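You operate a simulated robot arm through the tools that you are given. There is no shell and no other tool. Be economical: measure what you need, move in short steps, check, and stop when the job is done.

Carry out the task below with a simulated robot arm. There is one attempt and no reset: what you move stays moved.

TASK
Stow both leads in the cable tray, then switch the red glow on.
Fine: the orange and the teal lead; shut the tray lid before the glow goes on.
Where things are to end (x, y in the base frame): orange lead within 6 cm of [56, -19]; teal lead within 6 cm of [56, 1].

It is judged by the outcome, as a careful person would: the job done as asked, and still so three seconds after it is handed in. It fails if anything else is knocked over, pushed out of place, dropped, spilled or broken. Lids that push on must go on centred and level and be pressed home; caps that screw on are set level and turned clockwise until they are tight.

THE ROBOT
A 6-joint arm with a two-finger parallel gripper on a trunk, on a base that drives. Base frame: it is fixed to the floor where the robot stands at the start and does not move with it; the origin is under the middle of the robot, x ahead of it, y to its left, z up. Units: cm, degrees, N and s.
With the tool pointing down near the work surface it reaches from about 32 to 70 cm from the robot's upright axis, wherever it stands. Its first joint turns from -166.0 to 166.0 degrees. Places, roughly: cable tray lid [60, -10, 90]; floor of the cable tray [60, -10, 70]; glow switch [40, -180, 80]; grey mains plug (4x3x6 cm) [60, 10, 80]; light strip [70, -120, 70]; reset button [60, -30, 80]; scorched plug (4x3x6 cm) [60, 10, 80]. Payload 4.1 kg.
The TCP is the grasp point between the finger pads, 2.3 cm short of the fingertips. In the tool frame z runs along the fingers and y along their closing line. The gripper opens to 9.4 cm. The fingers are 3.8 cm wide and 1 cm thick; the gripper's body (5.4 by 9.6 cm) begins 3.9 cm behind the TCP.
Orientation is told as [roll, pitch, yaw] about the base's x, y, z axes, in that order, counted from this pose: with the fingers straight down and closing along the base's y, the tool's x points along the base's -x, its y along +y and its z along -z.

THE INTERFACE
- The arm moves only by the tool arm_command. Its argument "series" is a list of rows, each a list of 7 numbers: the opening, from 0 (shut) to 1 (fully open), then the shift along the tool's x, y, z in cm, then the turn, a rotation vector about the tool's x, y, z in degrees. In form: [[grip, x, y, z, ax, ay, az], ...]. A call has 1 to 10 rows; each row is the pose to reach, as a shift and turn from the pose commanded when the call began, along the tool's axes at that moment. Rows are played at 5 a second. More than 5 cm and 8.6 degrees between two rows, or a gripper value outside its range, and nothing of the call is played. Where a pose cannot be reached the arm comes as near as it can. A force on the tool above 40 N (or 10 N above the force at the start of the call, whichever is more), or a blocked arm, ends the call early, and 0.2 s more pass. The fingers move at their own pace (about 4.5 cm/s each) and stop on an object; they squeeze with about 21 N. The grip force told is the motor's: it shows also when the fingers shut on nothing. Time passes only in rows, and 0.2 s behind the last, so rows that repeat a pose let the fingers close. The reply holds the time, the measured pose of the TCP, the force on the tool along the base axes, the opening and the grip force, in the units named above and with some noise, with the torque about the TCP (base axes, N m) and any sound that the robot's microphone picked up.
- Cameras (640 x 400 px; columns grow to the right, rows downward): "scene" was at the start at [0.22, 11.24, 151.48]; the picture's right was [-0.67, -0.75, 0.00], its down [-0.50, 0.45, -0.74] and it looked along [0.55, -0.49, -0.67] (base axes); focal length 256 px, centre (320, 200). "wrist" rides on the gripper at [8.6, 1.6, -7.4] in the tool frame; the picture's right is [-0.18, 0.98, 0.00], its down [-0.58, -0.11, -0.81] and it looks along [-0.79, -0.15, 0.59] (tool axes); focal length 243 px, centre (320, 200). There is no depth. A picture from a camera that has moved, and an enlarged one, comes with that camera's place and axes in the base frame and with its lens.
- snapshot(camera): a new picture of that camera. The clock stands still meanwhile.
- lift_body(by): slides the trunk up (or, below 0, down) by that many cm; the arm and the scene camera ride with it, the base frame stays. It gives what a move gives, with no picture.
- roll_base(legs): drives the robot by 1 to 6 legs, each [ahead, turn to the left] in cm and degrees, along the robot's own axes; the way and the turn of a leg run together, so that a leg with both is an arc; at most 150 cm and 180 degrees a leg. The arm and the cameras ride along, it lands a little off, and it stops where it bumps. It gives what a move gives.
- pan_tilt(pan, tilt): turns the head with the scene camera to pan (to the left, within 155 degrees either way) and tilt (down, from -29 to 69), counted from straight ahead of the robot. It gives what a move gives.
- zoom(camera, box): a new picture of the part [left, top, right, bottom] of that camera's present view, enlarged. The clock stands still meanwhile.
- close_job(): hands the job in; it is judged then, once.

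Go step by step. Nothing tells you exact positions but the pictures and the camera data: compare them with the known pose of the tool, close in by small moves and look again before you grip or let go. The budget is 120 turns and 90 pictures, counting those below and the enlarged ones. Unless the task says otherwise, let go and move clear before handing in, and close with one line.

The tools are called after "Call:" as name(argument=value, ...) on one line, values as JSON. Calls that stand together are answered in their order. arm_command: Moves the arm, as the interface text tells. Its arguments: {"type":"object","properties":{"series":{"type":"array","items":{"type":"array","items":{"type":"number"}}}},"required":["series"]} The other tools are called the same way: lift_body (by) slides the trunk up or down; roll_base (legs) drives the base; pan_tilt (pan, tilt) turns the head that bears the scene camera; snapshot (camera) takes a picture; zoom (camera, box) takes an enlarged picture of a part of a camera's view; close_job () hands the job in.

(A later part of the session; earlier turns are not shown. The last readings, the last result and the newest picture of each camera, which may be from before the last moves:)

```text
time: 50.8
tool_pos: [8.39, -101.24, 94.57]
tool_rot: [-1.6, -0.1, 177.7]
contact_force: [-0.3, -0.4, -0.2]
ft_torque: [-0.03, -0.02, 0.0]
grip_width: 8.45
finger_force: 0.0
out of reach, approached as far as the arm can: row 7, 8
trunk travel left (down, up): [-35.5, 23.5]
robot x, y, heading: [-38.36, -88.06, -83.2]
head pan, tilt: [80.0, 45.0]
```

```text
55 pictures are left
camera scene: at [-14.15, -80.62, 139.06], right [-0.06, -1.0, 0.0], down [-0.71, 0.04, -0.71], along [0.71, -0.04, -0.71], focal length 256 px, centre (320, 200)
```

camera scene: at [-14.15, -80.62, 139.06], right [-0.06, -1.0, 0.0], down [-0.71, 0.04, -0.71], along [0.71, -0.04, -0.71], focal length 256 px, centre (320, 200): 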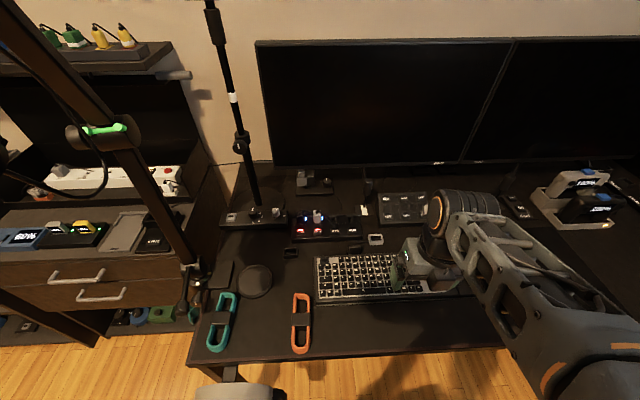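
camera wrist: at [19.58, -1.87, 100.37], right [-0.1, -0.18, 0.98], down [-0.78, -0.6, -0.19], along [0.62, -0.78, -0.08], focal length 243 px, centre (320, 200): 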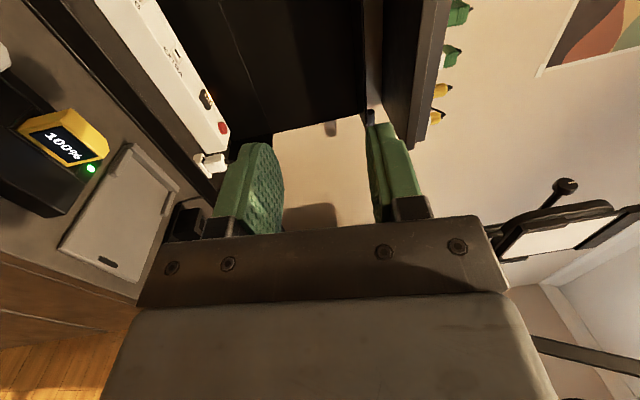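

The wrist hit a joint limit. I'll turn the tool half a turn the other way, which gives the same grip axis with the camera on my side.

Call:
arm_command(series=[[0.9, 0, 0, 0, 0, 0, -8.5], [0.9, 0, 0, 0, 0, 0, -17], [0.9, 0, 0, 0, 0, 0, -25.5], [0.9, 0, 0, 0, 0, 0, -34], [0.9, 0, 0, 0, 0, 0, -42.5], [0.9, 0, 0, 0, 0, 0, -51], [0.9, 0, 0, 0, 0, 0, -59.5], [0.9, 0, 0, 0, 0, 0, -68], [0.9, 0, 0, 0, 0, 0, -76.5], [0.9, 0, 0, 0, 0, 0, -85]])

Call:
arm_command(series=[[0.9, 0, 0, 0, 0, 0, -8.5], [0.9, 0, 0, 0, 0, 0, -17], [0.9, 0, 0, 0, 0, 0, -25.5], [0.9, 0, 0, 0, 0, 0, -34], [0.9, 0, 0, 0, 0, 0, -42.5], [0.9, 0, 0, 0, 0, 0, -51], [0.9, 0, 0, 0, 0, 0, -59.5], [0.9, 0, 0, 0, 0, 0, -68], [0.9, 0, 0, 0, 0, 0, -76.5], [0.9, 0, 0, 0, 0, 0, -85]])

```text
time: 53.0
tool_pos: [8.29, -101.11, 94.61]
tool_rot: [-0.3, -0.1, -99.3]
contact_force: [-0.2, -0.7, 0.1]
ft_torque: [0.01, 0.0, 0.01]
grip_width: 8.45
finger_force: 0.0
trunk travel left (down, up): [-35.5, 23.5]
robot x, y, heading: [-38.27, -88.05, -83.4]
head pan, tilt: [80.0, 45.0]
```

```text
time: 55.2
tool_pos: [8.14, -101.18, 94.5]
tool_rot: [-0.1, 0.3, -14.3]
contact_force: [0.2, -0.7, -0.5]
ft_torque: [-0.01, 0.02, -0.01]
grip_width: 8.48
finger_force: 0.1
trunk travel left (down, up): [-35.5, 23.5]
robot x, y, heading: [-38.45, -88.0, -83.2]
head pan, tilt: [80.0, 45.0]
```

Now I'll move over the orange lead.

Call:
arm_command(series=[[0.95, 0.9, 3.9, 0, 0, 0, -2], [0.95, 1.8, 7.8, 0, 0, 0, -4], [0.95, 2.7, 11.7, 1, 0, 0, -6], [0.95, 3.6, 15.6, 2, 0, 0, -8], [0.95, 4.5, 19.5, 4, 0, 0, -9.8], [0.95, 5.44, 23.4, 6.5, 0, 0, -9.8]])

Call:
snapshot(camera="scene")

Call:
snapshot(camera="wrist")

```text
time: 56.6
tool_pos: [8.41, -77.1, 87.97]
tool_rot: [-0.1, 0.3, -4.8]
contact_force: [-0.2, 1.0, 0.9]
ft_torque: [0.02, -0.03, -0.01]
grip_width: 8.92
finger_force: 0.1
trunk travel left (down, up): [-35.5, 23.5]
robot x, y, heading: [-38.03, -88.18, -83.3]
head pan, tilt: [80.0, 45.0]
```

```text
54 pictures are left
camera scene: at [-14.14, -80.63, 139.07], right [-0.06, -1.0, 0.0], down [-0.71, 0.04, -0.71], along [0.71, -0.04, -0.71], focal length 256 px, centre (320, 200)
```

scene: 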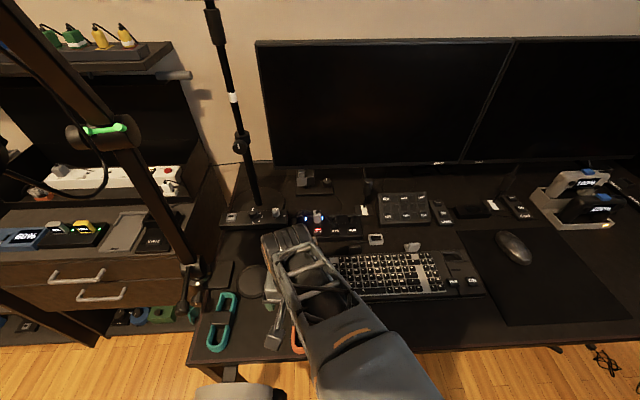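

```text
53 pictures are left
camera wrist: at [-0.09, -74.85, 95.38], right [0.26, 0.96, 0.0], down [0.57, -0.16, 0.8], along [0.77, -0.21, -0.6], focal length 243 px, centre (320, 200)
```

wrist: 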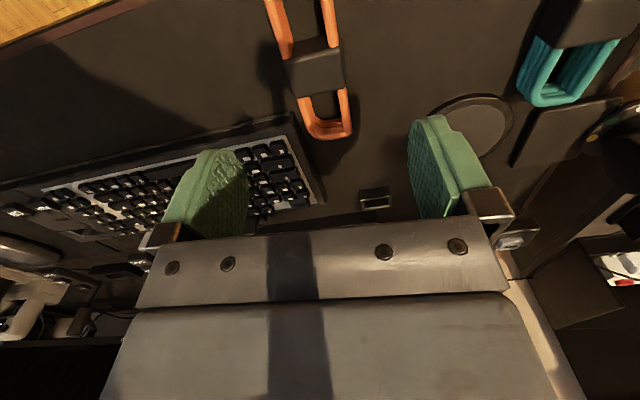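

The estimate is confirmed at (8.65, -77.5), so I'll descend around the strap.

Call:
arm_command(series=[[0.95, -0.2, -0.2, 3, 0, 0, 0], [0.95, -0.2, -0.4, 6, 0, 0, 0], [0.95, -0.2, -0.4, 8.5, 0, 0, 0], [0.95, -0.2, -0.4, 10, 0, 0, 0], [0.95, -0.2, -0.4, 11, 0, 0, 0]])

Call:
snapshot(camera="wrist")

```text
time: 57.8
tool_pos: [8.93, -77.35, 76.95]
tool_rot: [-0.1, 0.3, -4.8]
contact_force: [0.8, 0.7, -0.3]
ft_torque: [-0.01, 0.0, 0.0]
grip_width: 8.93
finger_force: 0.1
trunk travel left (down, up): [-35.5, 23.5]
robot x, y, heading: [-38.06, -88.28, -83.1]
head pan, tilt: [80.0, 45.0]
```

```text
52 pictures are left
camera wrist: at [0.3, -75.05, 84.45], right [0.26, 0.96, 0.0], down [0.58, -0.16, 0.8], along [0.77, -0.21, -0.6], focal length 243 px, centre (320, 200)
```

wrist: 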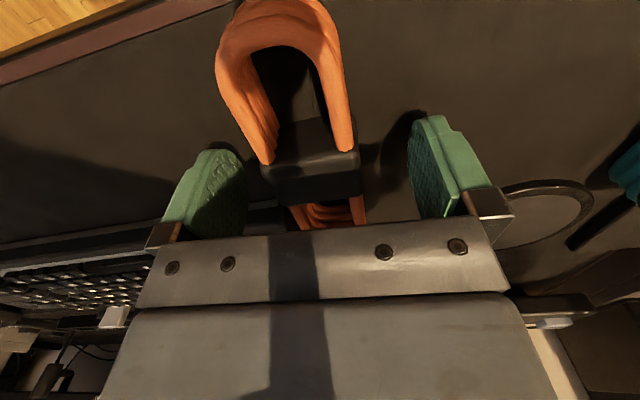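

The strap is between the fingers, so I'll close and lift a little.

Call:
arm_command(series=[[0.5, 0, -0.3, 0.2, 0, 0, 0], [0.2, 0, -0.3, 0.2, 0, 0, 0], [0, 0, -0.3, 0.2, 0, 0, 0], [0, 0, -0.3, 0.2, 0, 0, 0], [0, 0, -0.3, 0.2, 0, 0, 0], [0, 0, -0.3, -3, 0, 0, 0], [0, 0, -0.3, -6, 0, 0, 0]])

Call:
snapshot(camera="wrist")

```text
time: 59.4
tool_pos: [8.85, -77.68, 82.99]
tool_rot: [-0.1, 0.2, -4.8]
contact_force: [0.0, 0.4, -0.9]
ft_torque: [0.02, 0.04, 0.01]
grip_width: 0.0
finger_force: 21.0
trunk travel left (down, up): [-35.5, 23.5]
robot x, y, heading: [-38.21, -88.2, -83.2]
head pan, tilt: [80.0, 45.0]
```

```text
51 pictures are left
camera wrist: at [0.33, -75.39, 90.55], right [0.26, 0.96, 0.0], down [0.57, -0.16, 0.8], along [0.77, -0.21, -0.6], focal length 243 px, centre (320, 200)
```

wrist: 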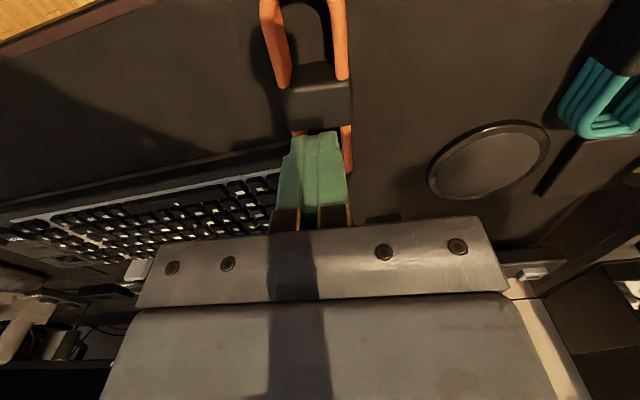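

The fingers shut on nothing, so the desk must be lower than I assumed. I'll reopen and descend further, watching the force.

Call:
arm_command(series=[[0.9, 0, 0, 0, 0, 0, 0], [0.9, 0, 0, 0, 0, 0, 0], [0.9, 0, 0, 2, 0, 0, 0], [0.9, 0, 0, 4, 0, 0, 0], [0.9, 0, 0, 6, 0, 0, 0], [0.9, 0, 0, 7, 0, 0, 0], [0.9, 0, 0, 8, 0, 0, 0], [0.9, 0, 0, 9, 0, 0, 0], [0.9, 0, 0, 10, 0, 0, 0]])

Call:
snapshot(camera="wrist")

```text
time: 61.0
tool_pos: [8.82, -77.81, 76.35]
tool_rot: [0.1, -0.2, -4.7]
contact_force: [-7.8, -1.1, 19.0]
ft_torque: [-0.87, 0.6, -0.45]
grip_width: 8.56
finger_force: 1.5
trunk travel left (down, up): [-35.5, 23.5]
robot x, y, heading: [-38.42, -88.18, -83.1]
head pan, tilt: [80.0, 45.0]
stopped in row 7: the force on the tool passed its limit (the readings are from after the stop); the commanded pose is now the measured one
```

```text
50 pictures are left
camera wrist: at [0.26, -75.51, 83.76], right [0.26, 0.96, 0.0], down [0.57, -0.16, 0.81], along [0.78, -0.21, -0.59], focal length 243 px, centre (320, 200)
```

wrist: 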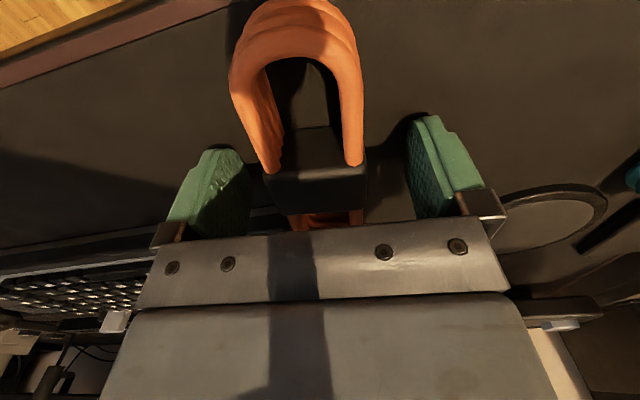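

The desk is at z 74 and the strap (x 7.4–10.2, z up to 77) is between the pads, so it probably slipped before the squeeze was complete. I'll close again and read the width before lifting.

Call:
arm_command(series=[[0.6, 0, -0.3, -0.2, 0, 0, 0], [0.3, 0, -0.3, -0.2, 0, 0, 0], [0, 0, -0.3, -0.2, 0, 0, 0], [0, 0, -0.3, -0.2, 0, 0, 0], [0, 0, -0.3, -0.2, 0, 0, 0], [0, 0, -0.3, -0.2, 0, 0, 0]])

Call:
snapshot(camera="wrist")

```text
time: 62.4
tool_pos: [9.03, -78.23, 76.22]
tool_rot: [0.1, -0.2, -4.6]
contact_force: [3.6, -6.1, 17.4]
ft_torque: [-0.53, 0.06, 0.09]
grip_width: 4.36
finger_force: 21.2
trunk travel left (down, up): [-35.5, 23.5]
robot x, y, heading: [-38.02, -88.43, -83.2]
head pan, tilt: [80.0, 45.0]
```

```text
49 pictures are left
camera wrist: at [0.34, -75.84, 83.76], right [0.26, 0.96, 0.0], down [0.57, -0.16, 0.81], along [0.78, -0.21, -0.59], focal length 243 px, centre (320, 200)
```

wrist: 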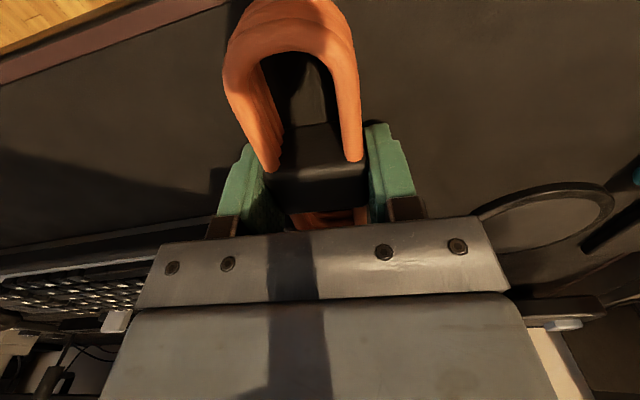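

The grip is holding the strap at 4.36 cm. I'll lift slowly.

Call:
arm_command(series=[[0, 0, 0, -1, 0, 0, 0], [0, 0, 0, -2, 0, 0, 0], [0, 0, 0, -3, 0, 0, 0], [0, 0, 0, -4, 0, 0, 0], [0, 0, 0, -5, 0, 0, 0], [0, 0, 0, -6, 0, 0, 0]])

Call:
snapshot(camera="wrist")

```text
time: 63.8
tool_pos: [8.96, -78.17, 82.23]
tool_rot: [0.1, -0.1, -4.7]
contact_force: [-0.1, -0.5, -1.8]
ft_torque: [0.01, 0.01, 0.01]
grip_width: 4.36
finger_force: 21.1
trunk travel left (down, up): [-35.5, 23.5]
robot x, y, heading: [-37.92, -88.2, -83.2]
head pan, tilt: [80.0, 45.0]
```

```text
48 pictures are left
camera wrist: at [0.37, -75.79, 89.72], right [0.26, 0.96, 0.0], down [0.57, -0.16, 0.81], along [0.78, -0.21, -0.59], focal length 243 px, centre (320, 200)
```

wrist: 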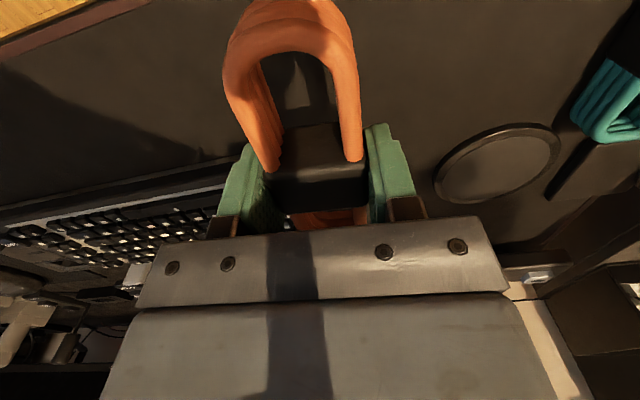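

The orange lead is held securely. I'll raise it and swing the arm back round to the robot's front, reversing the path I came by.

Call:
arm_command(series=[[0, 0, 0, -4, 0, 0, 0], [0, 0, -1, -8, 0, 0, 0], [0, 0, -3, -12, 0, 0, 0], [0, -0.2, -7, -13, 0, 0, 0], [0, -0.4, -11, -13, 0, 0, 0], [0, -0.6, -15, -13, 0, 0, 0], [0, -0.8, -19, -13, 0, 0, 0], [0, -0.9, -23, -13, 0, 0, 0], [0, 1, -26.5, -13, 0, 0, 0], [0, 3, -30, -13, 0, 0, 0]])

Call:
arm_command(series=[[0, 2, -3.6, 0, 0, 0, 0], [0, 4, -7.2, 0, 0, 0, 0], [0, 6, -10.8, 0, 0, 0, 0], [0, 8.5, -14, 0, 0, 0, 0], [0, 11.5, -16.5, 0, 0, 0, 0], [0, 15, -18.5, 0, 0, 0, 0], [0, 18.7, -20, 0, 0, 0, 0], [0, 22.5, -21.5, 0, 0, 0, 0], [0, 26.4, -22.8, 0, 0, 0, 0], [0, 30.3, -24, 0, 0, 0, 0]])

```text
time: 66.0
tool_pos: [3.29, -107.78, 95.42]
tool_rot: [0.1, -0.1, -4.7]
contact_force: [-0.6, 0.3, -1.1]
ft_torque: [0.03, 0.03, -0.02]
grip_width: 4.35
finger_force: 20.6
trunk travel left (down, up): [-35.5, 23.5]
robot x, y, heading: [-38.45, -88.5, -83.4]
head pan, tilt: [80.0, 45.0]
```

```text
time: 68.2
tool_pos: [-28.73, -129.08, 95.09]
tool_rot: [0.1, -0.1, -4.7]
contact_force: [0.4, 0.6, -1.4]
ft_torque: [0.04, -0.03, -0.06]
grip_width: 4.39
finger_force: 21.2
trunk travel left (down, up): [-35.5, 23.5]
robot x, y, heading: [-38.25, -88.25, -83.5]
head pan, tilt: [80.0, 45.0]
```

Now I'll reverse along the desk, turn to face the tray and drive up to it.

Call:
roll_base(legs=[[-84, 0], [0, 83.5]])

Call:
pan_tilt(pan=-10, tilt=45)

Call:
snapshot(camera="scene")

```text
time: 76.2
tool_pos: [-6.96, -0.09, 95.12]
tool_rot: [0.2, -0.1, 76.9]
contact_force: [0.6, 0.0, -0.5]
ft_torque: [-0.01, 0.01, 0.01]
grip_width: 4.36
finger_force: 20.7
trunk travel left (down, up): [-35.5, 23.5]
robot x, y, heading: [-48.41, -3.34, -1.7]
head pan, tilt: [80.0, 45.0]
```

```text
time: 77.8
tool_pos: [-7.03, -0.1, 95.19]
tool_rot: [0.0, -0.1, 76.9]
contact_force: [0.4, 0.0, -0.4]
ft_torque: [0.05, -0.02, -0.01]
grip_width: 4.37
finger_force: 21.6
trunk travel left (down, up): [-35.5, 23.5]
robot x, y, heading: [-48.88, -3.79, -1.4]
head pan, tilt: [-10.0, 45.0]
```

```text
47 pictures are left
camera scene: at [-46.29, 11.82, 139.07], right [-0.2, -0.98, 0.0], down [-0.69, 0.14, -0.71], along [0.69, -0.14, -0.71], focal length 256 px, centre (320, 200)
```

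scene: 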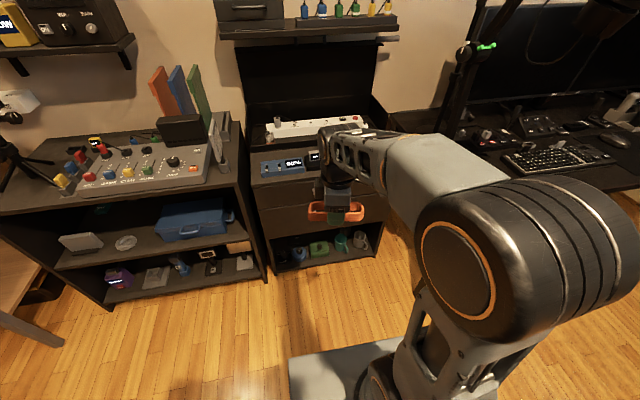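

The lid is still open. I'll drive ahead to the tray.

Call:
roll_base(legs=[[44, 0]])

Call:
arm_command(series=[[0, 0, 0, 0, 0, 0, -7], [0, 0, 0, 0, 0, 0, -13.1]])

Call:
snapshot(camera="wrist")

Call:
snapshot(camera="scene")

```text
time: 80.5
tool_pos: [35.78, -0.58, 95.26]
tool_rot: [0.1, -0.1, 77.5]
contact_force: [-0.6, -0.3, -0.2]
ft_torque: [0.0, 0.0, 0.02]
grip_width: 4.36
finger_force: 21.0
trunk travel left (down, up): [-35.5, 23.5]
robot x, y, heading: [-5.96, -4.68, -1.0]
head pan, tilt: [-10.0, 45.0]
```

```text
time: 81.0
tool_pos: [35.75, -0.8, 95.19]
tool_rot: [0.1, -0.2, 90.7]
contact_force: [0.2, -0.8, -1.5]
ft_torque: [-0.01, 0.03, 0.02]
grip_width: 4.36
finger_force: 20.5
trunk travel left (down, up): [-35.5, 23.5]
robot x, y, heading: [-5.51, -4.36, -1.1]
head pan, tilt: [-10.0, 45.0]
```

```text
46 pictures are left
camera wrist: at [34.16, -9.36, 102.65], right [-0.98, 0.17, 0.0], down [0.1, 0.58, 0.81], along [0.14, 0.79, -0.59], focal length 243 px, centre (320, 200)
```

wrist: 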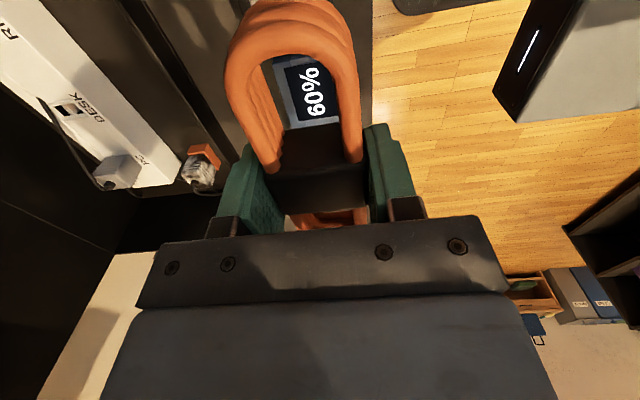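

```text
45 pictures are left
camera scene: at [-3.59, 10.85, 139.07], right [-0.19, -0.98, 0.0], down [-0.69, 0.14, -0.71], along [0.69, -0.14, -0.71], focal length 256 px, centre (320, 200)
```

scene: 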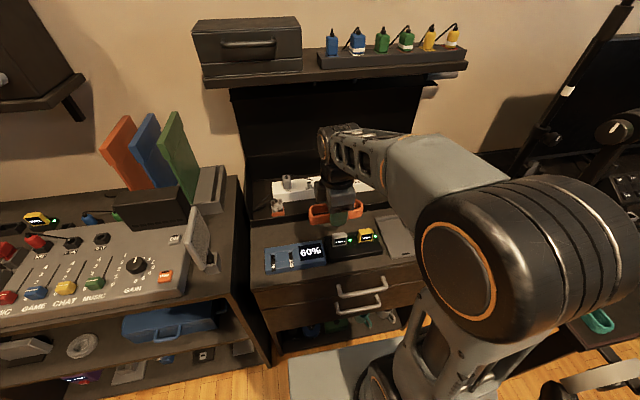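

I'll move to above the orange spot at TCP z about 88, which keeps the wrist below the shelf.

Call:
arm_command(series=[[0, 3, -2, 1, 0, 0, 0], [0, 6.5, -4, 2, 0, 0, 0], [0, 10, -6, 3.5, 0, 0, 0], [0, 13.5, -8, 5, 0, 0, 0], [0, 16, -11, 7, 0, 0, 0], [0, 17.7, -14, 7, 0, 0, 0], [0, 17.7, -17.5, 7, 0, 0, 0], [0, 17.7, -21, 7, 0, 0, 0]])

Call:
snapshot(camera="wrist")

Call:
snapshot(camera="scene")

```text
time: 82.8
tool_pos: [57.1, -17.89, 87.86]
tool_rot: [0.1, -0.1, 90.7]
contact_force: [-0.7, -0.2, -2.1]
ft_torque: [0.01, -0.04, -0.02]
grip_width: 4.38
finger_force: 21.0
trunk travel left (down, up): [-35.5, 23.5]
robot x, y, heading: [-5.73, -4.27, -0.9]
head pan, tilt: [-10.0, 45.0]
```

```text
44 pictures are left
camera wrist: at [55.43, -26.57, 95.37], right [-0.98, 0.17, 0.0], down [0.1, 0.58, 0.81], along [0.14, 0.8, -0.59], focal length 243 px, centre (320, 200)
```

wrist: 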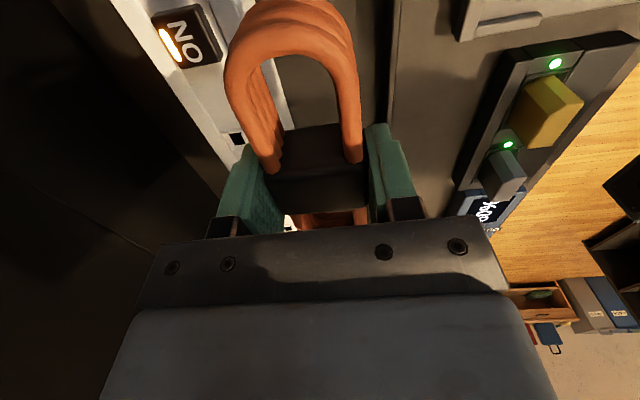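

```text
43 pictures are left
camera scene: at [-3.59, 10.85, 139.07], right [-0.19, -0.98, 0.0], down [-0.69, 0.14, -0.71], along [0.69, -0.14, -0.71], focal length 256 px, centre (320, 200)
```

scene: 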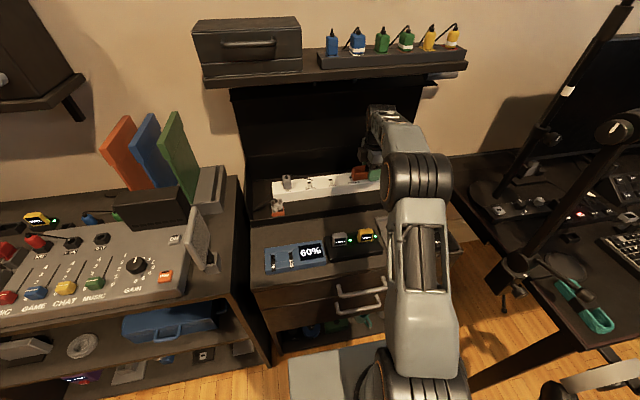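

The free slot between the front wall (x about 53) and the strip (x about 60) centres near 56.4, so I'll shift there and come down carefully.

Call:
arm_command(series=[[0, 0.7, 0.7, 0, 0, 0, 0], [0, 0.7, 0.7, 3, 0, 0, 0], [0, 0.7, 0.7, 5.5, 0, 0, 0], [0, 0.7, 0.7, 7.5, 0, 0, 0]])

Call:
snapshot(camera="wrist")

Call:
zoom(camera="scene", box=[230, 100, 460, 260])

```text
time: 83.8
tool_pos: [56.07, -18.74, 80.74]
tool_rot: [0.1, -0.1, 90.6]
contact_force: [-0.1, -0.3, -1.6]
ft_torque: [-0.03, -0.01, 0.0]
grip_width: 4.35
finger_force: 20.6
trunk travel left (down, up): [-35.5, 23.5]
robot x, y, heading: [-5.89, -4.54, -0.9]
head pan, tilt: [-10.0, 45.0]
```

```text
42 pictures are left
camera wrist: at [54.53, -27.41, 88.21], right [-0.98, 0.17, 0.0], down [0.1, 0.58, 0.81], along [0.14, 0.79, -0.59], focal length 243 px, centre (320, 200)
```

wrist: 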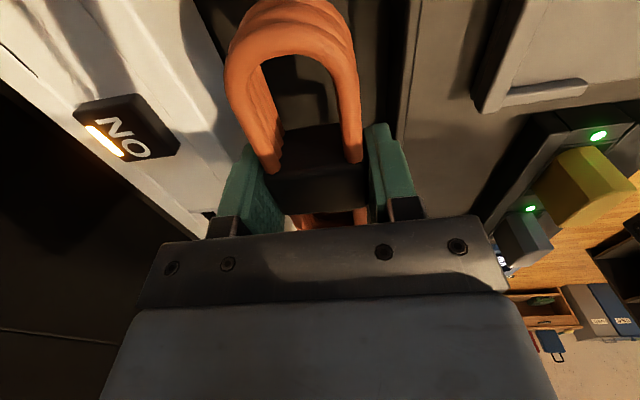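

```text
2.50 times, centred on (345, 180) of scene
camera zoom: at [-3.58, 10.84, 139.07], right [-0.19, -0.98, 0.0], down [-0.69, 0.14, -0.71], along [0.69, -0.14, -0.71], focal length 639 px, centre (258, 250)
```

zoom: 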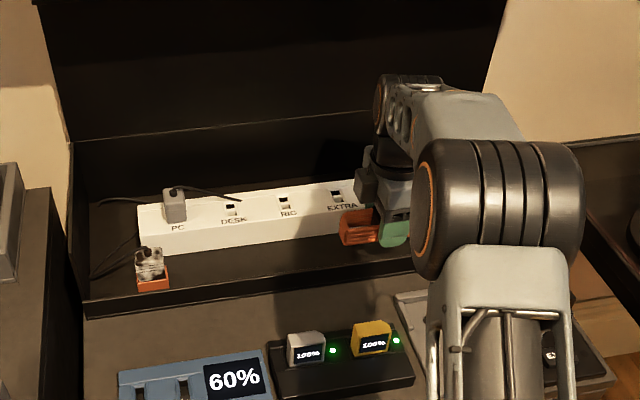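

Clearance looks fine on both sides, so I'll keep lowering until the lead touches the tray floor.

Call:
arm_command(series=[[0, 0, 0, 1, 0, 0, 0], [0, 0, 0, 2, 0, 0, 0], [0, 0, 0, 3, 0, 0, 0], [0, 0, 0, 3.7, 0, 0, 0], [0, 0, 0, 4.4, 0, 0, 0], [0, 0, 0, 5.2, 0, 0, 0]])

Call:
snapshot(camera="wrist")

```text
time: 85.2
tool_pos: [56.25, -18.99, 76.99]
tool_rot: [-0.4, 0.1, 90.6]
contact_force: [-13.5, 3.8, 18.8]
ft_torque: [0.54, 0.86, 0.13]
grip_width: 4.37
finger_force: 20.9
trunk travel left (down, up): [-35.5, 23.5]
robot x, y, heading: [-5.54, -4.09, -1.0]
head pan, tilt: [-10.0, 45.0]
stopped in row 6: the force on the tool passed its limit (the readings are from after the stop); the commanded pose is now the measured one
```

```text
40 pictures are left
camera wrist: at [54.52, -27.56, 84.38], right [-0.98, 0.17, -0.01], down [0.1, 0.58, 0.81], along [0.14, 0.79, -0.59], focal length 243 px, centre (320, 200)
```

wrist: 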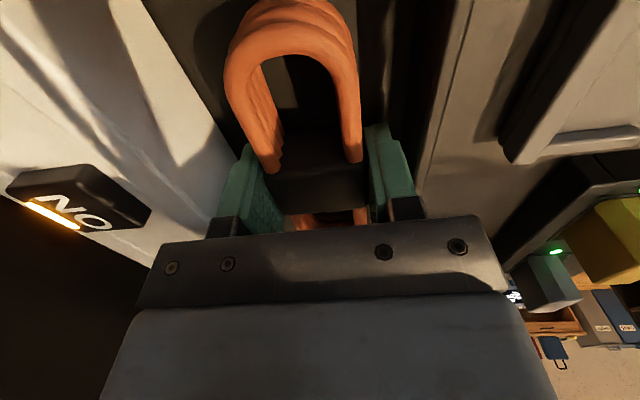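

The lead rests on the tray floor. I'll open just a little and lift away.

Call:
arm_command(series=[[0.5, 0, 0, -0.2, 0, 0, 0], [0.53, 0, 0, -0.3, 0, 0, 0], [0.53, 0, 0, -1.5, 0, 0, 0], [0.53, 0, 0, -3, 0, 0, 0], [0.53, 0, 0, -6, 0, 0, 0], [0.53, 0, 0, -9, 0, 0, 0]])

Call:
snapshot(camera="wrist")

```text
time: 86.6
tool_pos: [56.19, -19.09, 85.66]
tool_rot: [-0.2, 0.0, 90.6]
contact_force: [-0.3, 0.0, -0.7]
ft_torque: [0.02, 0.02, 0.0]
grip_width: 4.98
finger_force: 0.1
trunk travel left (down, up): [-35.5, 23.5]
robot x, y, heading: [-5.79, -4.62, -0.9]
head pan, tilt: [-10.0, 45.0]
```

```text
39 pictures are left
camera wrist: at [54.68, -27.67, 93.06], right [-0.98, 0.17, -0.01], down [0.1, 0.58, 0.81], along [0.14, 0.79, -0.59], focal length 243 px, centre (320, 200)
```

wrist: 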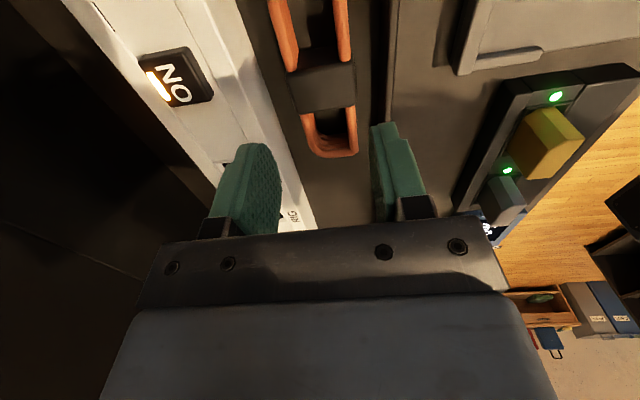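

The orange lead is stowed at about (56, -19). I'll retract and go back for the teal lead the same way.

Call:
arm_command(series=[[0.6, 0, 4, -2, 0, 0, 0], [0.8, 0, 8, -4, 0, 0, 0], [0.8, -3, 12, -6, 0, 0, 0], [0.8, -6.5, 15, -8, 0, 0, 0], [0.8, -10, 17, -9.5, 0, 0, 0], [0.8, -13.5, 19, -9.5, 0, 0, 0], [0.8, -17, 20, -9.5, 0, 0, 0]])

Call:
roll_base(legs=[[-36, 0], [0, -83], [84, 0]])

Call:
pan_tilt(pan=75, tilt=48)

Call:
snapshot(camera="scene")

```text
refused: row 3 steps farther than a row can; nothing moved
```

```text
time: 96.4
tool_pos: [-34.12, -149.75, 85.49]
tool_rot: [-0.3, 0.0, 9.7]
contact_force: [0.3, 0.3, 0.4]
ft_torque: [-0.02, 0.0, -0.03]
grip_width: 4.99
finger_force: 0.1
trunk travel left (down, up): [-35.5, 23.5]
robot x, y, heading: [-29.53, -86.2, -81.8]
head pan, tilt: [-10.0, 45.0]
```

```text
time: 98.0
tool_pos: [-34.22, -149.8, 85.5]
tool_rot: [-0.3, 0.0, 9.8]
contact_force: [-1.0, 1.3, -0.5]
ft_torque: [-0.01, -0.01, 0.02]
grip_width: 4.96
finger_force: 0.0
trunk travel left (down, up): [-35.5, 23.5]
robot x, y, heading: [-29.3, -85.86, -81.9]
head pan, tilt: [75.0, 48.0]
```

```text
38 pictures are left
camera scene: at [-6.16, -78.62, 138.65], right [-0.12, -0.99, 0.0], down [-0.74, 0.09, -0.67], along [0.66, -0.08, -0.74], focal length 256 px, centre (320, 200)
```

scene: 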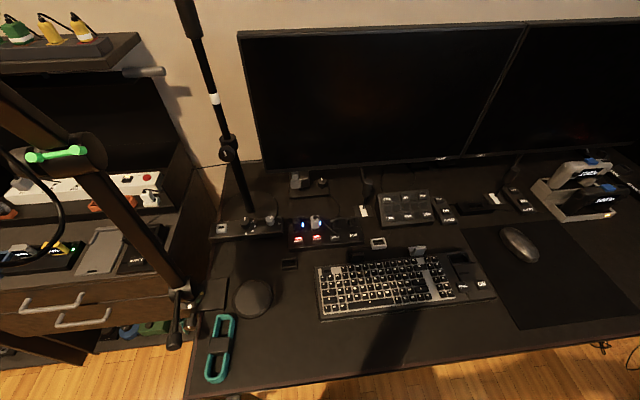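

The refused arm move meant the base drove with the arm still low, but nothing touched. I'll check that when I'm back at the tray. The teal lead is at about (9.2, -58.6), and I'll swing the arm round in two separate moves.

Call:
arm_command(series=[[0.8, -4, 1.85, -1.4, 0, 0, 0], [0.9, -8, 3.7, -2.8, 0, 0, 0], [0.9, -12, 5.55, -4.2, 0, 0, 0], [0.9, -16, 7.4, -5.6, 0, 0, 0], [0.9, -20, 9.25, -7, 0, 0, 0], [0.9, -24, 11.1, -8.4, 0, 0, 0], [0.9, -28, 12.95, -9.8, 0, 0, 0], [0.9, -32, 14.8, -11.2, 0, 0, 0]])

Call:
arm_command(series=[[0.9, -2.58, 3.17, 0, 0, 0, 0], [0.9, -5.16, 6.34, 0, 0, 0, 0], [0.9, -7.7, 9.5, 0, 0, 0, 0], [0.9, -10.3, 12.7, 0, 0, 0, 0], [0.9, -12.9, 15.9, 0, 0, 0, 0], [0.9, -15.5, 19, 0, 0, 0, 0], [0.9, -18, 22.2, 0, 0, 0, 0]])

```text
time: 99.8
tool_pos: [-4.91, -129.93, 96.86]
tool_rot: [-0.3, 0.1, 9.7]
contact_force: [-1.2, 0.0, 0.5]
ft_torque: [0.03, -0.01, 0.0]
grip_width: 8.45
finger_force: 0.0
trunk travel left (down, up): [-35.5, 23.5]
robot x, y, heading: [-29.63, -86.19, -82.1]
head pan, tilt: [75.0, 48.0]
```

```text
time: 101.3
tool_pos: [8.54, -104.61, 96.58]
tool_rot: [-0.4, 0.0, 9.7]
contact_force: [-0.1, 0.2, 0.1]
ft_torque: [-0.05, 0.0, -0.01]
grip_width: 8.45
finger_force: 0.1
trunk travel left (down, up): [-35.5, 23.5]
robot x, y, heading: [-29.44, -86.09, -82.0]
head pan, tilt: [75.0, 48.0]
```

Now I'll move most of the way to the teal lead, staying low to pass under the mic, and check.

Call:
arm_command(series=[[0.9, -0.8, 4.5, 1, 0, 0, 1], [0.9, -1.7, 9, 2, 0, 0, 2], [0.9, -2.5, 13.6, 3, 0, 0, 3], [0.9, -3.3, 18.1, 4, 0, 0, 4], [0.9, -4.2, 22.6, 5, 0, 0, 5], [0.9, -5, 27.1, 6, 0, 0, 6], [0.9, -5.8, 31.6, 7, 0, 0, 7.5], [0.9, -6.6, 36.2, 7.5, 0, 0, 9]])

Call:
snapshot(camera="wrist")

Call:
pan_tilt(pan=85, tilt=20)

Call:
snapshot(camera="scene")

```text
time: 103.3
tool_pos: [12.25, -73.17, 90.3]
tool_rot: [1.0, -2.1, -6.6]
contact_force: [-0.3, 0.3, 0.5]
ft_torque: [0.0, 0.01, -0.04]
grip_width: 8.46
finger_force: 0.0
trunk travel left (down, up): [-35.5, 23.5]
robot x, y, heading: [-29.61, -85.93, -82.1]
head pan, tilt: [75.0, 48.0]
stopped in row 8: the arm was blocked; the commanded pose is now the measured one
```

```text
37 pictures are left
camera wrist: at [3.49, -70.62, 97.5], right [0.3, 0.95, 0.02], down [0.53, -0.18, 0.83], along [0.79, -0.23, -0.56], focal length 243 px, centre (320, 200)
```

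wrist: 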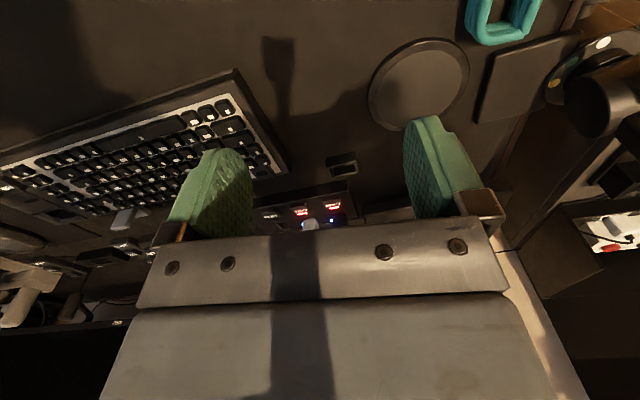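

```text
time: 104.3
tool_pos: [12.17, -72.95, 90.35]
tool_rot: [0.9, -2.2, -6.7]
contact_force: [-0.8, -0.3, 0.8]
ft_torque: [0.02, -0.03, 0.04]
grip_width: 8.46
finger_force: 0.0
trunk travel left (down, up): [-35.5, 23.5]
robot x, y, heading: [-29.76, -85.98, -81.9]
head pan, tilt: [85.0, 20.0]
```

```text
36 pictures are left
camera scene: at [-4.66, -77.18, 142.92], right [0.05, -1.0, 0.0], down [-0.34, -0.02, -0.94], along [0.94, 0.05, -0.34], focal length 256 px, centre (320, 200)
```

scene: 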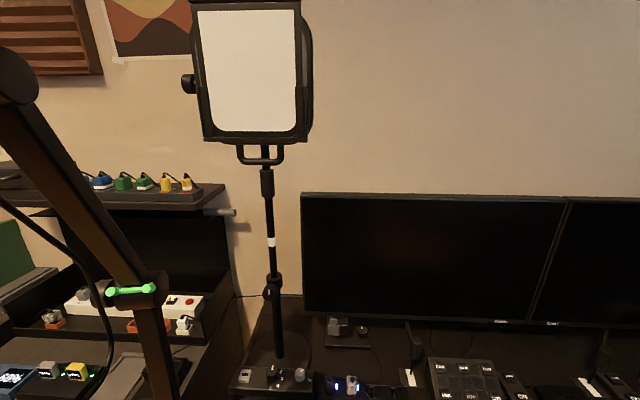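

The arm was blocked, most likely by my own head mast, because it is reaching too far round to the left. I'll swing the arm back, turn the base left about 35° and then reach again.

Call:
arm_command(series=[[0.9, 0, -4, 0, 0, 0, 0], [0.9, 0, -8, 0, 0, 0, 0], [0.9, 0, -12, 0, 0, 0, 0], [0.9, 0, -16, 0, 0, 0, 0], [0.9, 0, -20, 0, 0, 0, 0], [0.9, 0, -24, 0, 0, 0, 0], [0.9, 0, -28, 0, 0, 0, 0]])

Call:
pan_tilt(pan=40, tilt=45)

Call:
snapshot(camera="scene")

```text
time: 105.9
tool_pos: [9.0, -100.93, 90.11]
tool_rot: [0.9, -2.0, -6.6]
contact_force: [-1.2, 0.5, 0.2]
ft_torque: [-0.01, -0.02, -0.04]
grip_width: 8.46
finger_force: 0.1
trunk travel left (down, up): [-35.5, 23.5]
robot x, y, heading: [-29.56, -86.21, -81.9]
head pan, tilt: [85.0, 20.0]
```

```text
time: 107.0
tool_pos: [9.08, -100.89, 90.11]
tool_rot: [0.9, -2.0, -6.5]
contact_force: [-0.1, 0.2, 0.7]
ft_torque: [-0.01, -0.04, 0.04]
grip_width: 8.44
finger_force: 0.0
trunk travel left (down, up): [-35.5, 23.5]
robot x, y, heading: [-29.55, -86.09, -82.0]
head pan, tilt: [40.0, 45.0]
```

```text
35 pictures are left
camera scene: at [-7.91, -83.11, 139.07], right [-0.67, -0.74, 0.0], down [-0.53, 0.47, -0.71], along [0.53, -0.47, -0.71], focal length 256 px, centre (320, 200)
```

scene: 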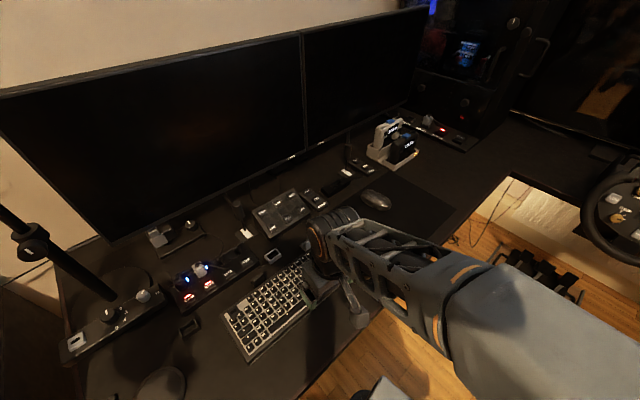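

I'll pan the head away from the mic, then turn the base left by 35°.

Call:
pan_tilt(pan=-40, tilt=45)

Call:
roll_base(legs=[[0, 35]])

Call:
snapshot(camera="wrist")

```text
time: 108.5
tool_pos: [9.09, -100.9, 89.96]
tool_rot: [0.8, -2.0, -6.6]
contact_force: [0.6, 0.4, -0.2]
ft_torque: [0.0, 0.0, -0.01]
grip_width: 8.43
finger_force: 0.0
trunk travel left (down, up): [-35.5, 23.5]
robot x, y, heading: [-29.5, -86.52, -82.2]
head pan, tilt: [-40.0, 45.0]
```

```text
time: 110.6
tool_pos: [10.4, -75.08, 90.03]
tool_rot: [0.9, -2.0, 29.6]
contact_force: [0.1, -0.4, 0.3]
ft_torque: [0.03, -0.01, 0.0]
grip_width: 8.48
finger_force: 0.1
trunk travel left (down, up): [-35.5, 23.5]
robot x, y, heading: [-29.78, -86.11, -45.7]
head pan, tilt: [-40.0, 45.0]
```

```text
34 pictures are left
camera wrist: at [1.8, -78.34, 97.24], right [-0.33, 0.94, 0.02], down [0.54, 0.17, 0.82], along [0.78, 0.28, -0.57], focal length 243 px, centre (320, 200)
```

wrist: 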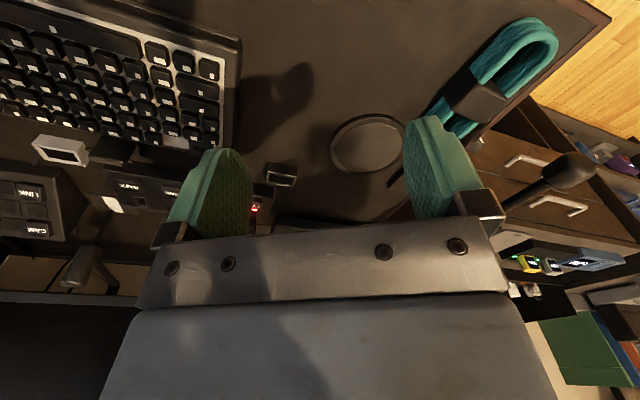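

The strap shows at about (9.6, -59). I'll move above it, keeping the height and rotating to align.

Call:
arm_command(series=[[0.95, -1.4, 2.9, 0.4, 0, 0, 6.7], [0.95, -2.8, 5.8, 0.8, 0, 0, 13.4], [0.95, -4.3, 8.8, 1.2, 0, 0, 20], [0.95, -5.7, 11.7, 1.6, 0, 0, 27], [0.95, -7.1, 14.6, 2, 0, 0, 33.6]])

Call:
snapshot(camera="wrist")

```text
time: 111.8
tool_pos: [9.22, -59.07, 88.36]
tool_rot: [1.9, -1.2, -4.2]
contact_force: [-0.9, 0.0, 0.0]
ft_torque: [0.0, 0.02, 0.01]
grip_width: 8.94
finger_force: 0.1
trunk travel left (down, up): [-35.5, 23.5]
robot x, y, heading: [-29.31, -86.13, -45.7]
head pan, tilt: [-40.0, 45.0]
```

```text
33 pictures are left
camera wrist: at [0.43, -56.93, 95.57], right [0.25, 0.97, 0.04], down [0.55, -0.17, 0.81], along [0.79, -0.19, -0.58], focal length 243 px, centre (320, 200)
```

wrist: 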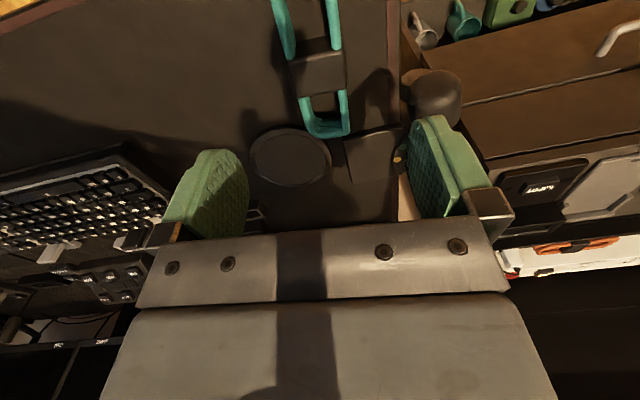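

The mic clamp has a rod ending in a ball at about (9.5, -52.5, 84), close to the right finger's path. I'll offset the gripper towards -y, tilt it slightly, narrow the opening and come down in steps.

Call:
arm_command(series=[[0.83, -0.3, -1.0, 0, -2, 0, 0], [0.83, -0.4, -1.6, 0, -4, 0, 0], [0.83, -0.4, -1.6, 2.5, -4, 0, 0], [0.83, -0.4, -1.6, 5, -4, 0, 0], [0.83, -0.4, -1.6, 6.5, -4, 0, 0]])

Call:
snapshot(camera="wrist")

```text
time: 113.0
tool_pos: [9.66, -60.37, 82.03]
tool_rot: [5.9, -1.2, -4.0]
contact_force: [-0.1, -1.0, 0.0]
ft_torque: [0.0, 0.01, 0.0]
grip_width: 7.79
finger_force: 0.0
trunk travel left (down, up): [-35.5, 23.5]
robot x, y, heading: [-29.84, -85.62, -46.1]
head pan, tilt: [-40.0, 45.0]
```

```text
32 pictures are left
camera wrist: at [0.9, -58.79, 89.4], right [0.25, 0.96, 0.1], down [0.55, -0.23, 0.8], along [0.8, -0.14, -0.59], focal length 243 px, centre (320, 200)
```

wrist: 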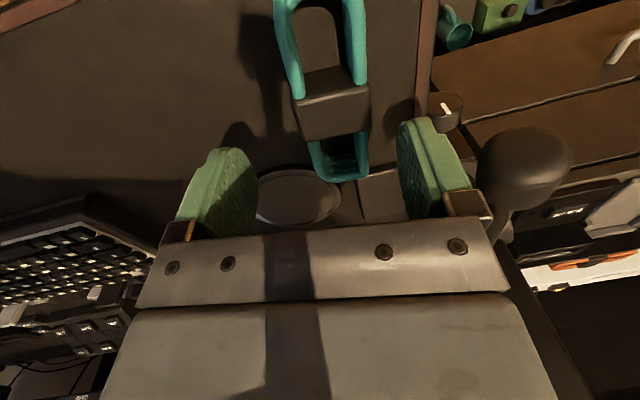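

The ball clears the right finger by about a centimetre and the strap will fit with about 0.8 cm of margin. I'll continue down.

Call:
arm_command(series=[[0.82, 0, -0.2, 1.5, 0, 0, 0], [0.82, 0, -0.2, 3, 0, 0, 0], [0.82, 0, -0.2, 4.3, 0, 0, 0], [0.82, 0, -0.2, 5.3, 0, 0, 0]])

Call:
snapshot(camera="wrist")

```text
time: 114.0
tool_pos: [10.14, -60.01, 76.86]
tool_rot: [5.9, -1.2, -3.9]
contact_force: [-2.2, -1.8, 12.2]
ft_torque: [-0.59, 0.27, -0.07]
grip_width: 7.75
finger_force: 0.3
trunk travel left (down, up): [-35.5, 23.5]
robot x, y, heading: [-29.78, -86.61, -45.7]
head pan, tilt: [-40.0, 45.0]
```

```text
31 pictures are left
camera wrist: at [1.21, -58.58, 84.22], right [0.25, 0.96, 0.11], down [0.55, -0.23, 0.8], along [0.8, -0.14, -0.59], focal length 243 px, centre (320, 200)
```

wrist: 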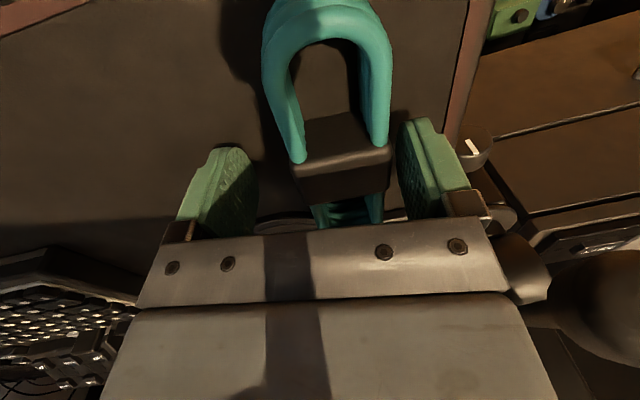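

The strap is between the pads, so I'll close.

Call:
arm_command(series=[[0.6, 0, 0, -0.2, 0, 0, 0], [0.4, 0, 0, -0.2, 0, 0, 0], [0, 0, 0, -0.2, 0, 0, 0], [0, 0, 0, -0.2, 0, 0, 0], [0, 0, 0, -0.2, 0, 0, 0], [0, 0, 0, -0.2, 0, 0, 0]])

Call:
snapshot(camera="wrist")

```text
time: 115.4
tool_pos: [9.99, -60.07, 76.96]
tool_rot: [5.8, -1.2, -4.0]
contact_force: [-1.0, -0.4, 0.0]
ft_torque: [-0.03, 0.01, 0.01]
grip_width: 4.54
finger_force: 21.1
trunk travel left (down, up): [-35.5, 23.5]
robot x, y, heading: [-29.55, -86.03, -45.7]
head pan, tilt: [-40.0, 45.0]
```

```text
30 pictures are left
camera wrist: at [1.2, -58.6, 84.3], right [0.25, 0.96, 0.1], down [0.55, -0.23, 0.8], along [0.8, -0.14, -0.59], focal length 243 px, centre (320, 200)
```

wrist: 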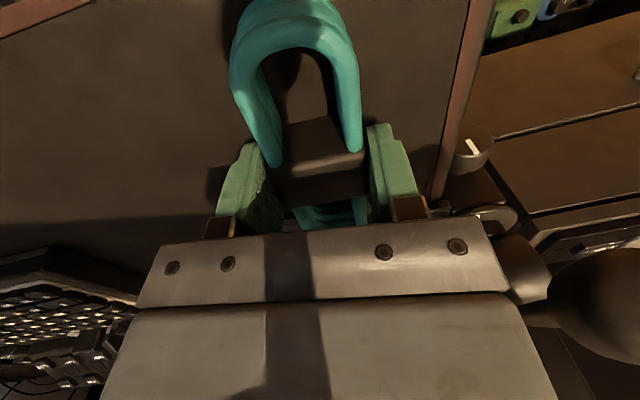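

It's gripped at 4.54 cm. I'll lift gently, away from the rod.

Call:
arm_command(series=[[0, 0, -0.1, -1, 0, 0, 0], [0, 0, -0.2, -2, 0, 0, 0], [0, 0, -0.4, -3, 0, 0, 0], [0, 0, -0.6, -4.2, 0, 0, 0], [0, 0, -0.8, -5.5, 0, 0, 0], [0, 0, -1, -7, 0, 0, 0], [0, 0, -2, -9, 0, 0, 0], [0, 0, -5, -11, 0, 0, 0], [0, 0, -8.5, -12, 0, 0, 0], [0, 0, -12, -12.5, 0, 0, 0]])

Call:
snapshot(camera="wrist")

```text
time: 117.6
tool_pos: [8.93, -73.14, 87.92]
tool_rot: [5.8, -1.2, -3.8]
contact_force: [0.3, -0.1, -0.7]
ft_torque: [-0.01, 0.01, 0.0]
grip_width: 4.49
finger_force: 21.5
trunk travel left (down, up): [-35.5, 23.5]
robot x, y, heading: [-29.19, -86.33, -45.9]
head pan, tilt: [-40.0, 45.0]
```

```text
29 pictures are left
camera wrist: at [0.18, -71.65, 95.36], right [0.25, 0.96, 0.1], down [0.55, -0.23, 0.8], along [0.8, -0.14, -0.59], focal length 243 px, centre (320, 200)
```

wrist: 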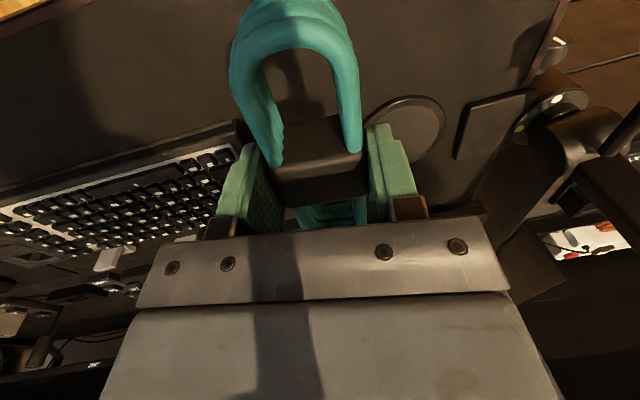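

It's held well. I'll raise the arm and bring it round in front of the robot, removing the tilt.

Call:
arm_command(series=[[0, -0.3, -4.4, -1.5, 1, 0, 0], [0, -0.6, -8.8, -3, 2, 0, 0], [0, -0.9, -13.2, -4.3, 3, 0, 0], [0, -1.2, -17.6, -5.3, 4, 0, 0], [0, -1.5, -22, -5.6, 5, 0, 0], [0, -1.2, -26.4, -5.6, 5.8, 0, 0], [0, 0.3, -30.8, -5.6, 5.8, 0, 0], [0, 2, -35.2, -5.6, 5.8, 0, 0], [0, 4, -39.5, -5.6, 5.8, 0, 0], [0, 6.1, -43.5, -5.6, 5.8, 0, 0]])

```text
time: 119.8
tool_pos: [0.07, -116.62, 89.44]
tool_rot: [0.0, -1.2, -3.9]
contact_force: [0.2, 0.3, -0.4]
ft_torque: [0.0, 0.03, -0.01]
grip_width: 4.46
finger_force: 20.8
trunk travel left (down, up): [-35.5, 23.5]
robot x, y, heading: [-29.89, -86.28, -45.9]
head pan, tilt: [-40.0, 45.0]
```

Now I'll raise slightly, turn the base right and reverse back towards the tray side.

Call:
arm_command(series=[[0, 0, 0, -3, 0, 0, 0], [0, 0, 0, -6, 0, 0, 0]])

Call:
roll_base(legs=[[0, -34], [-82, 0], [0, 79]])

Call:
pan_tilt(pan=-10, tilt=45)

Call:
snapshot(camera="scene")

```text
time: 120.4
tool_pos: [-0.33, -116.6, 95.25]
tool_rot: [0.0, -1.2, -3.9]
contact_force: [0.7, 0.2, -1.8]
ft_torque: [0.01, 0.0, -0.02]
grip_width: 4.41
finger_force: 20.6
trunk travel left (down, up): [-35.5, 23.5]
robot x, y, heading: [-29.4, -86.26, -46.0]
head pan, tilt: [-40.0, 45.0]
```

```text
time: 129.8
tool_pos: [-1.62, -7.61, 95.22]
tool_rot: [0.1, -1.1, 41.0]
contact_force: [-0.2, -0.2, -0.9]
ft_torque: [0.0, 0.03, 0.0]
grip_width: 4.36
finger_force: 21.0
trunk travel left (down, up): [-35.5, 23.5]
robot x, y, heading: [-43.79, -6.96, -0.7]
head pan, tilt: [-40.0, 45.0]
```

```text
time: 130.7
tool_pos: [-1.67, -7.6, 95.25]
tool_rot: [0.0, -1.2, 41.1]
contact_force: [-0.5, 0.5, -0.4]
ft_torque: [0.0, -0.01, 0.01]
grip_width: 4.37
finger_force: 20.6
trunk travel left (down, up): [-35.5, 23.5]
robot x, y, heading: [-43.82, -6.68, -0.8]
head pan, tilt: [-10.0, 45.0]
```

```text
28 pictures are left
camera scene: at [-41.73, 8.62, 139.07], right [-0.19, -0.98, 0.0], down [-0.69, 0.13, -0.71], along [0.69, -0.13, -0.71], focal length 256 px, centre (320, 200)
```

scene: 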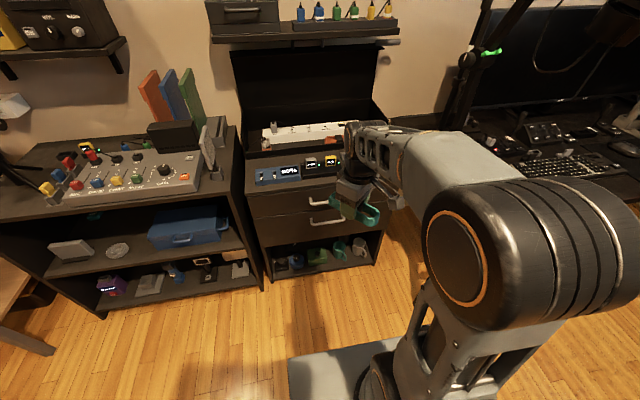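

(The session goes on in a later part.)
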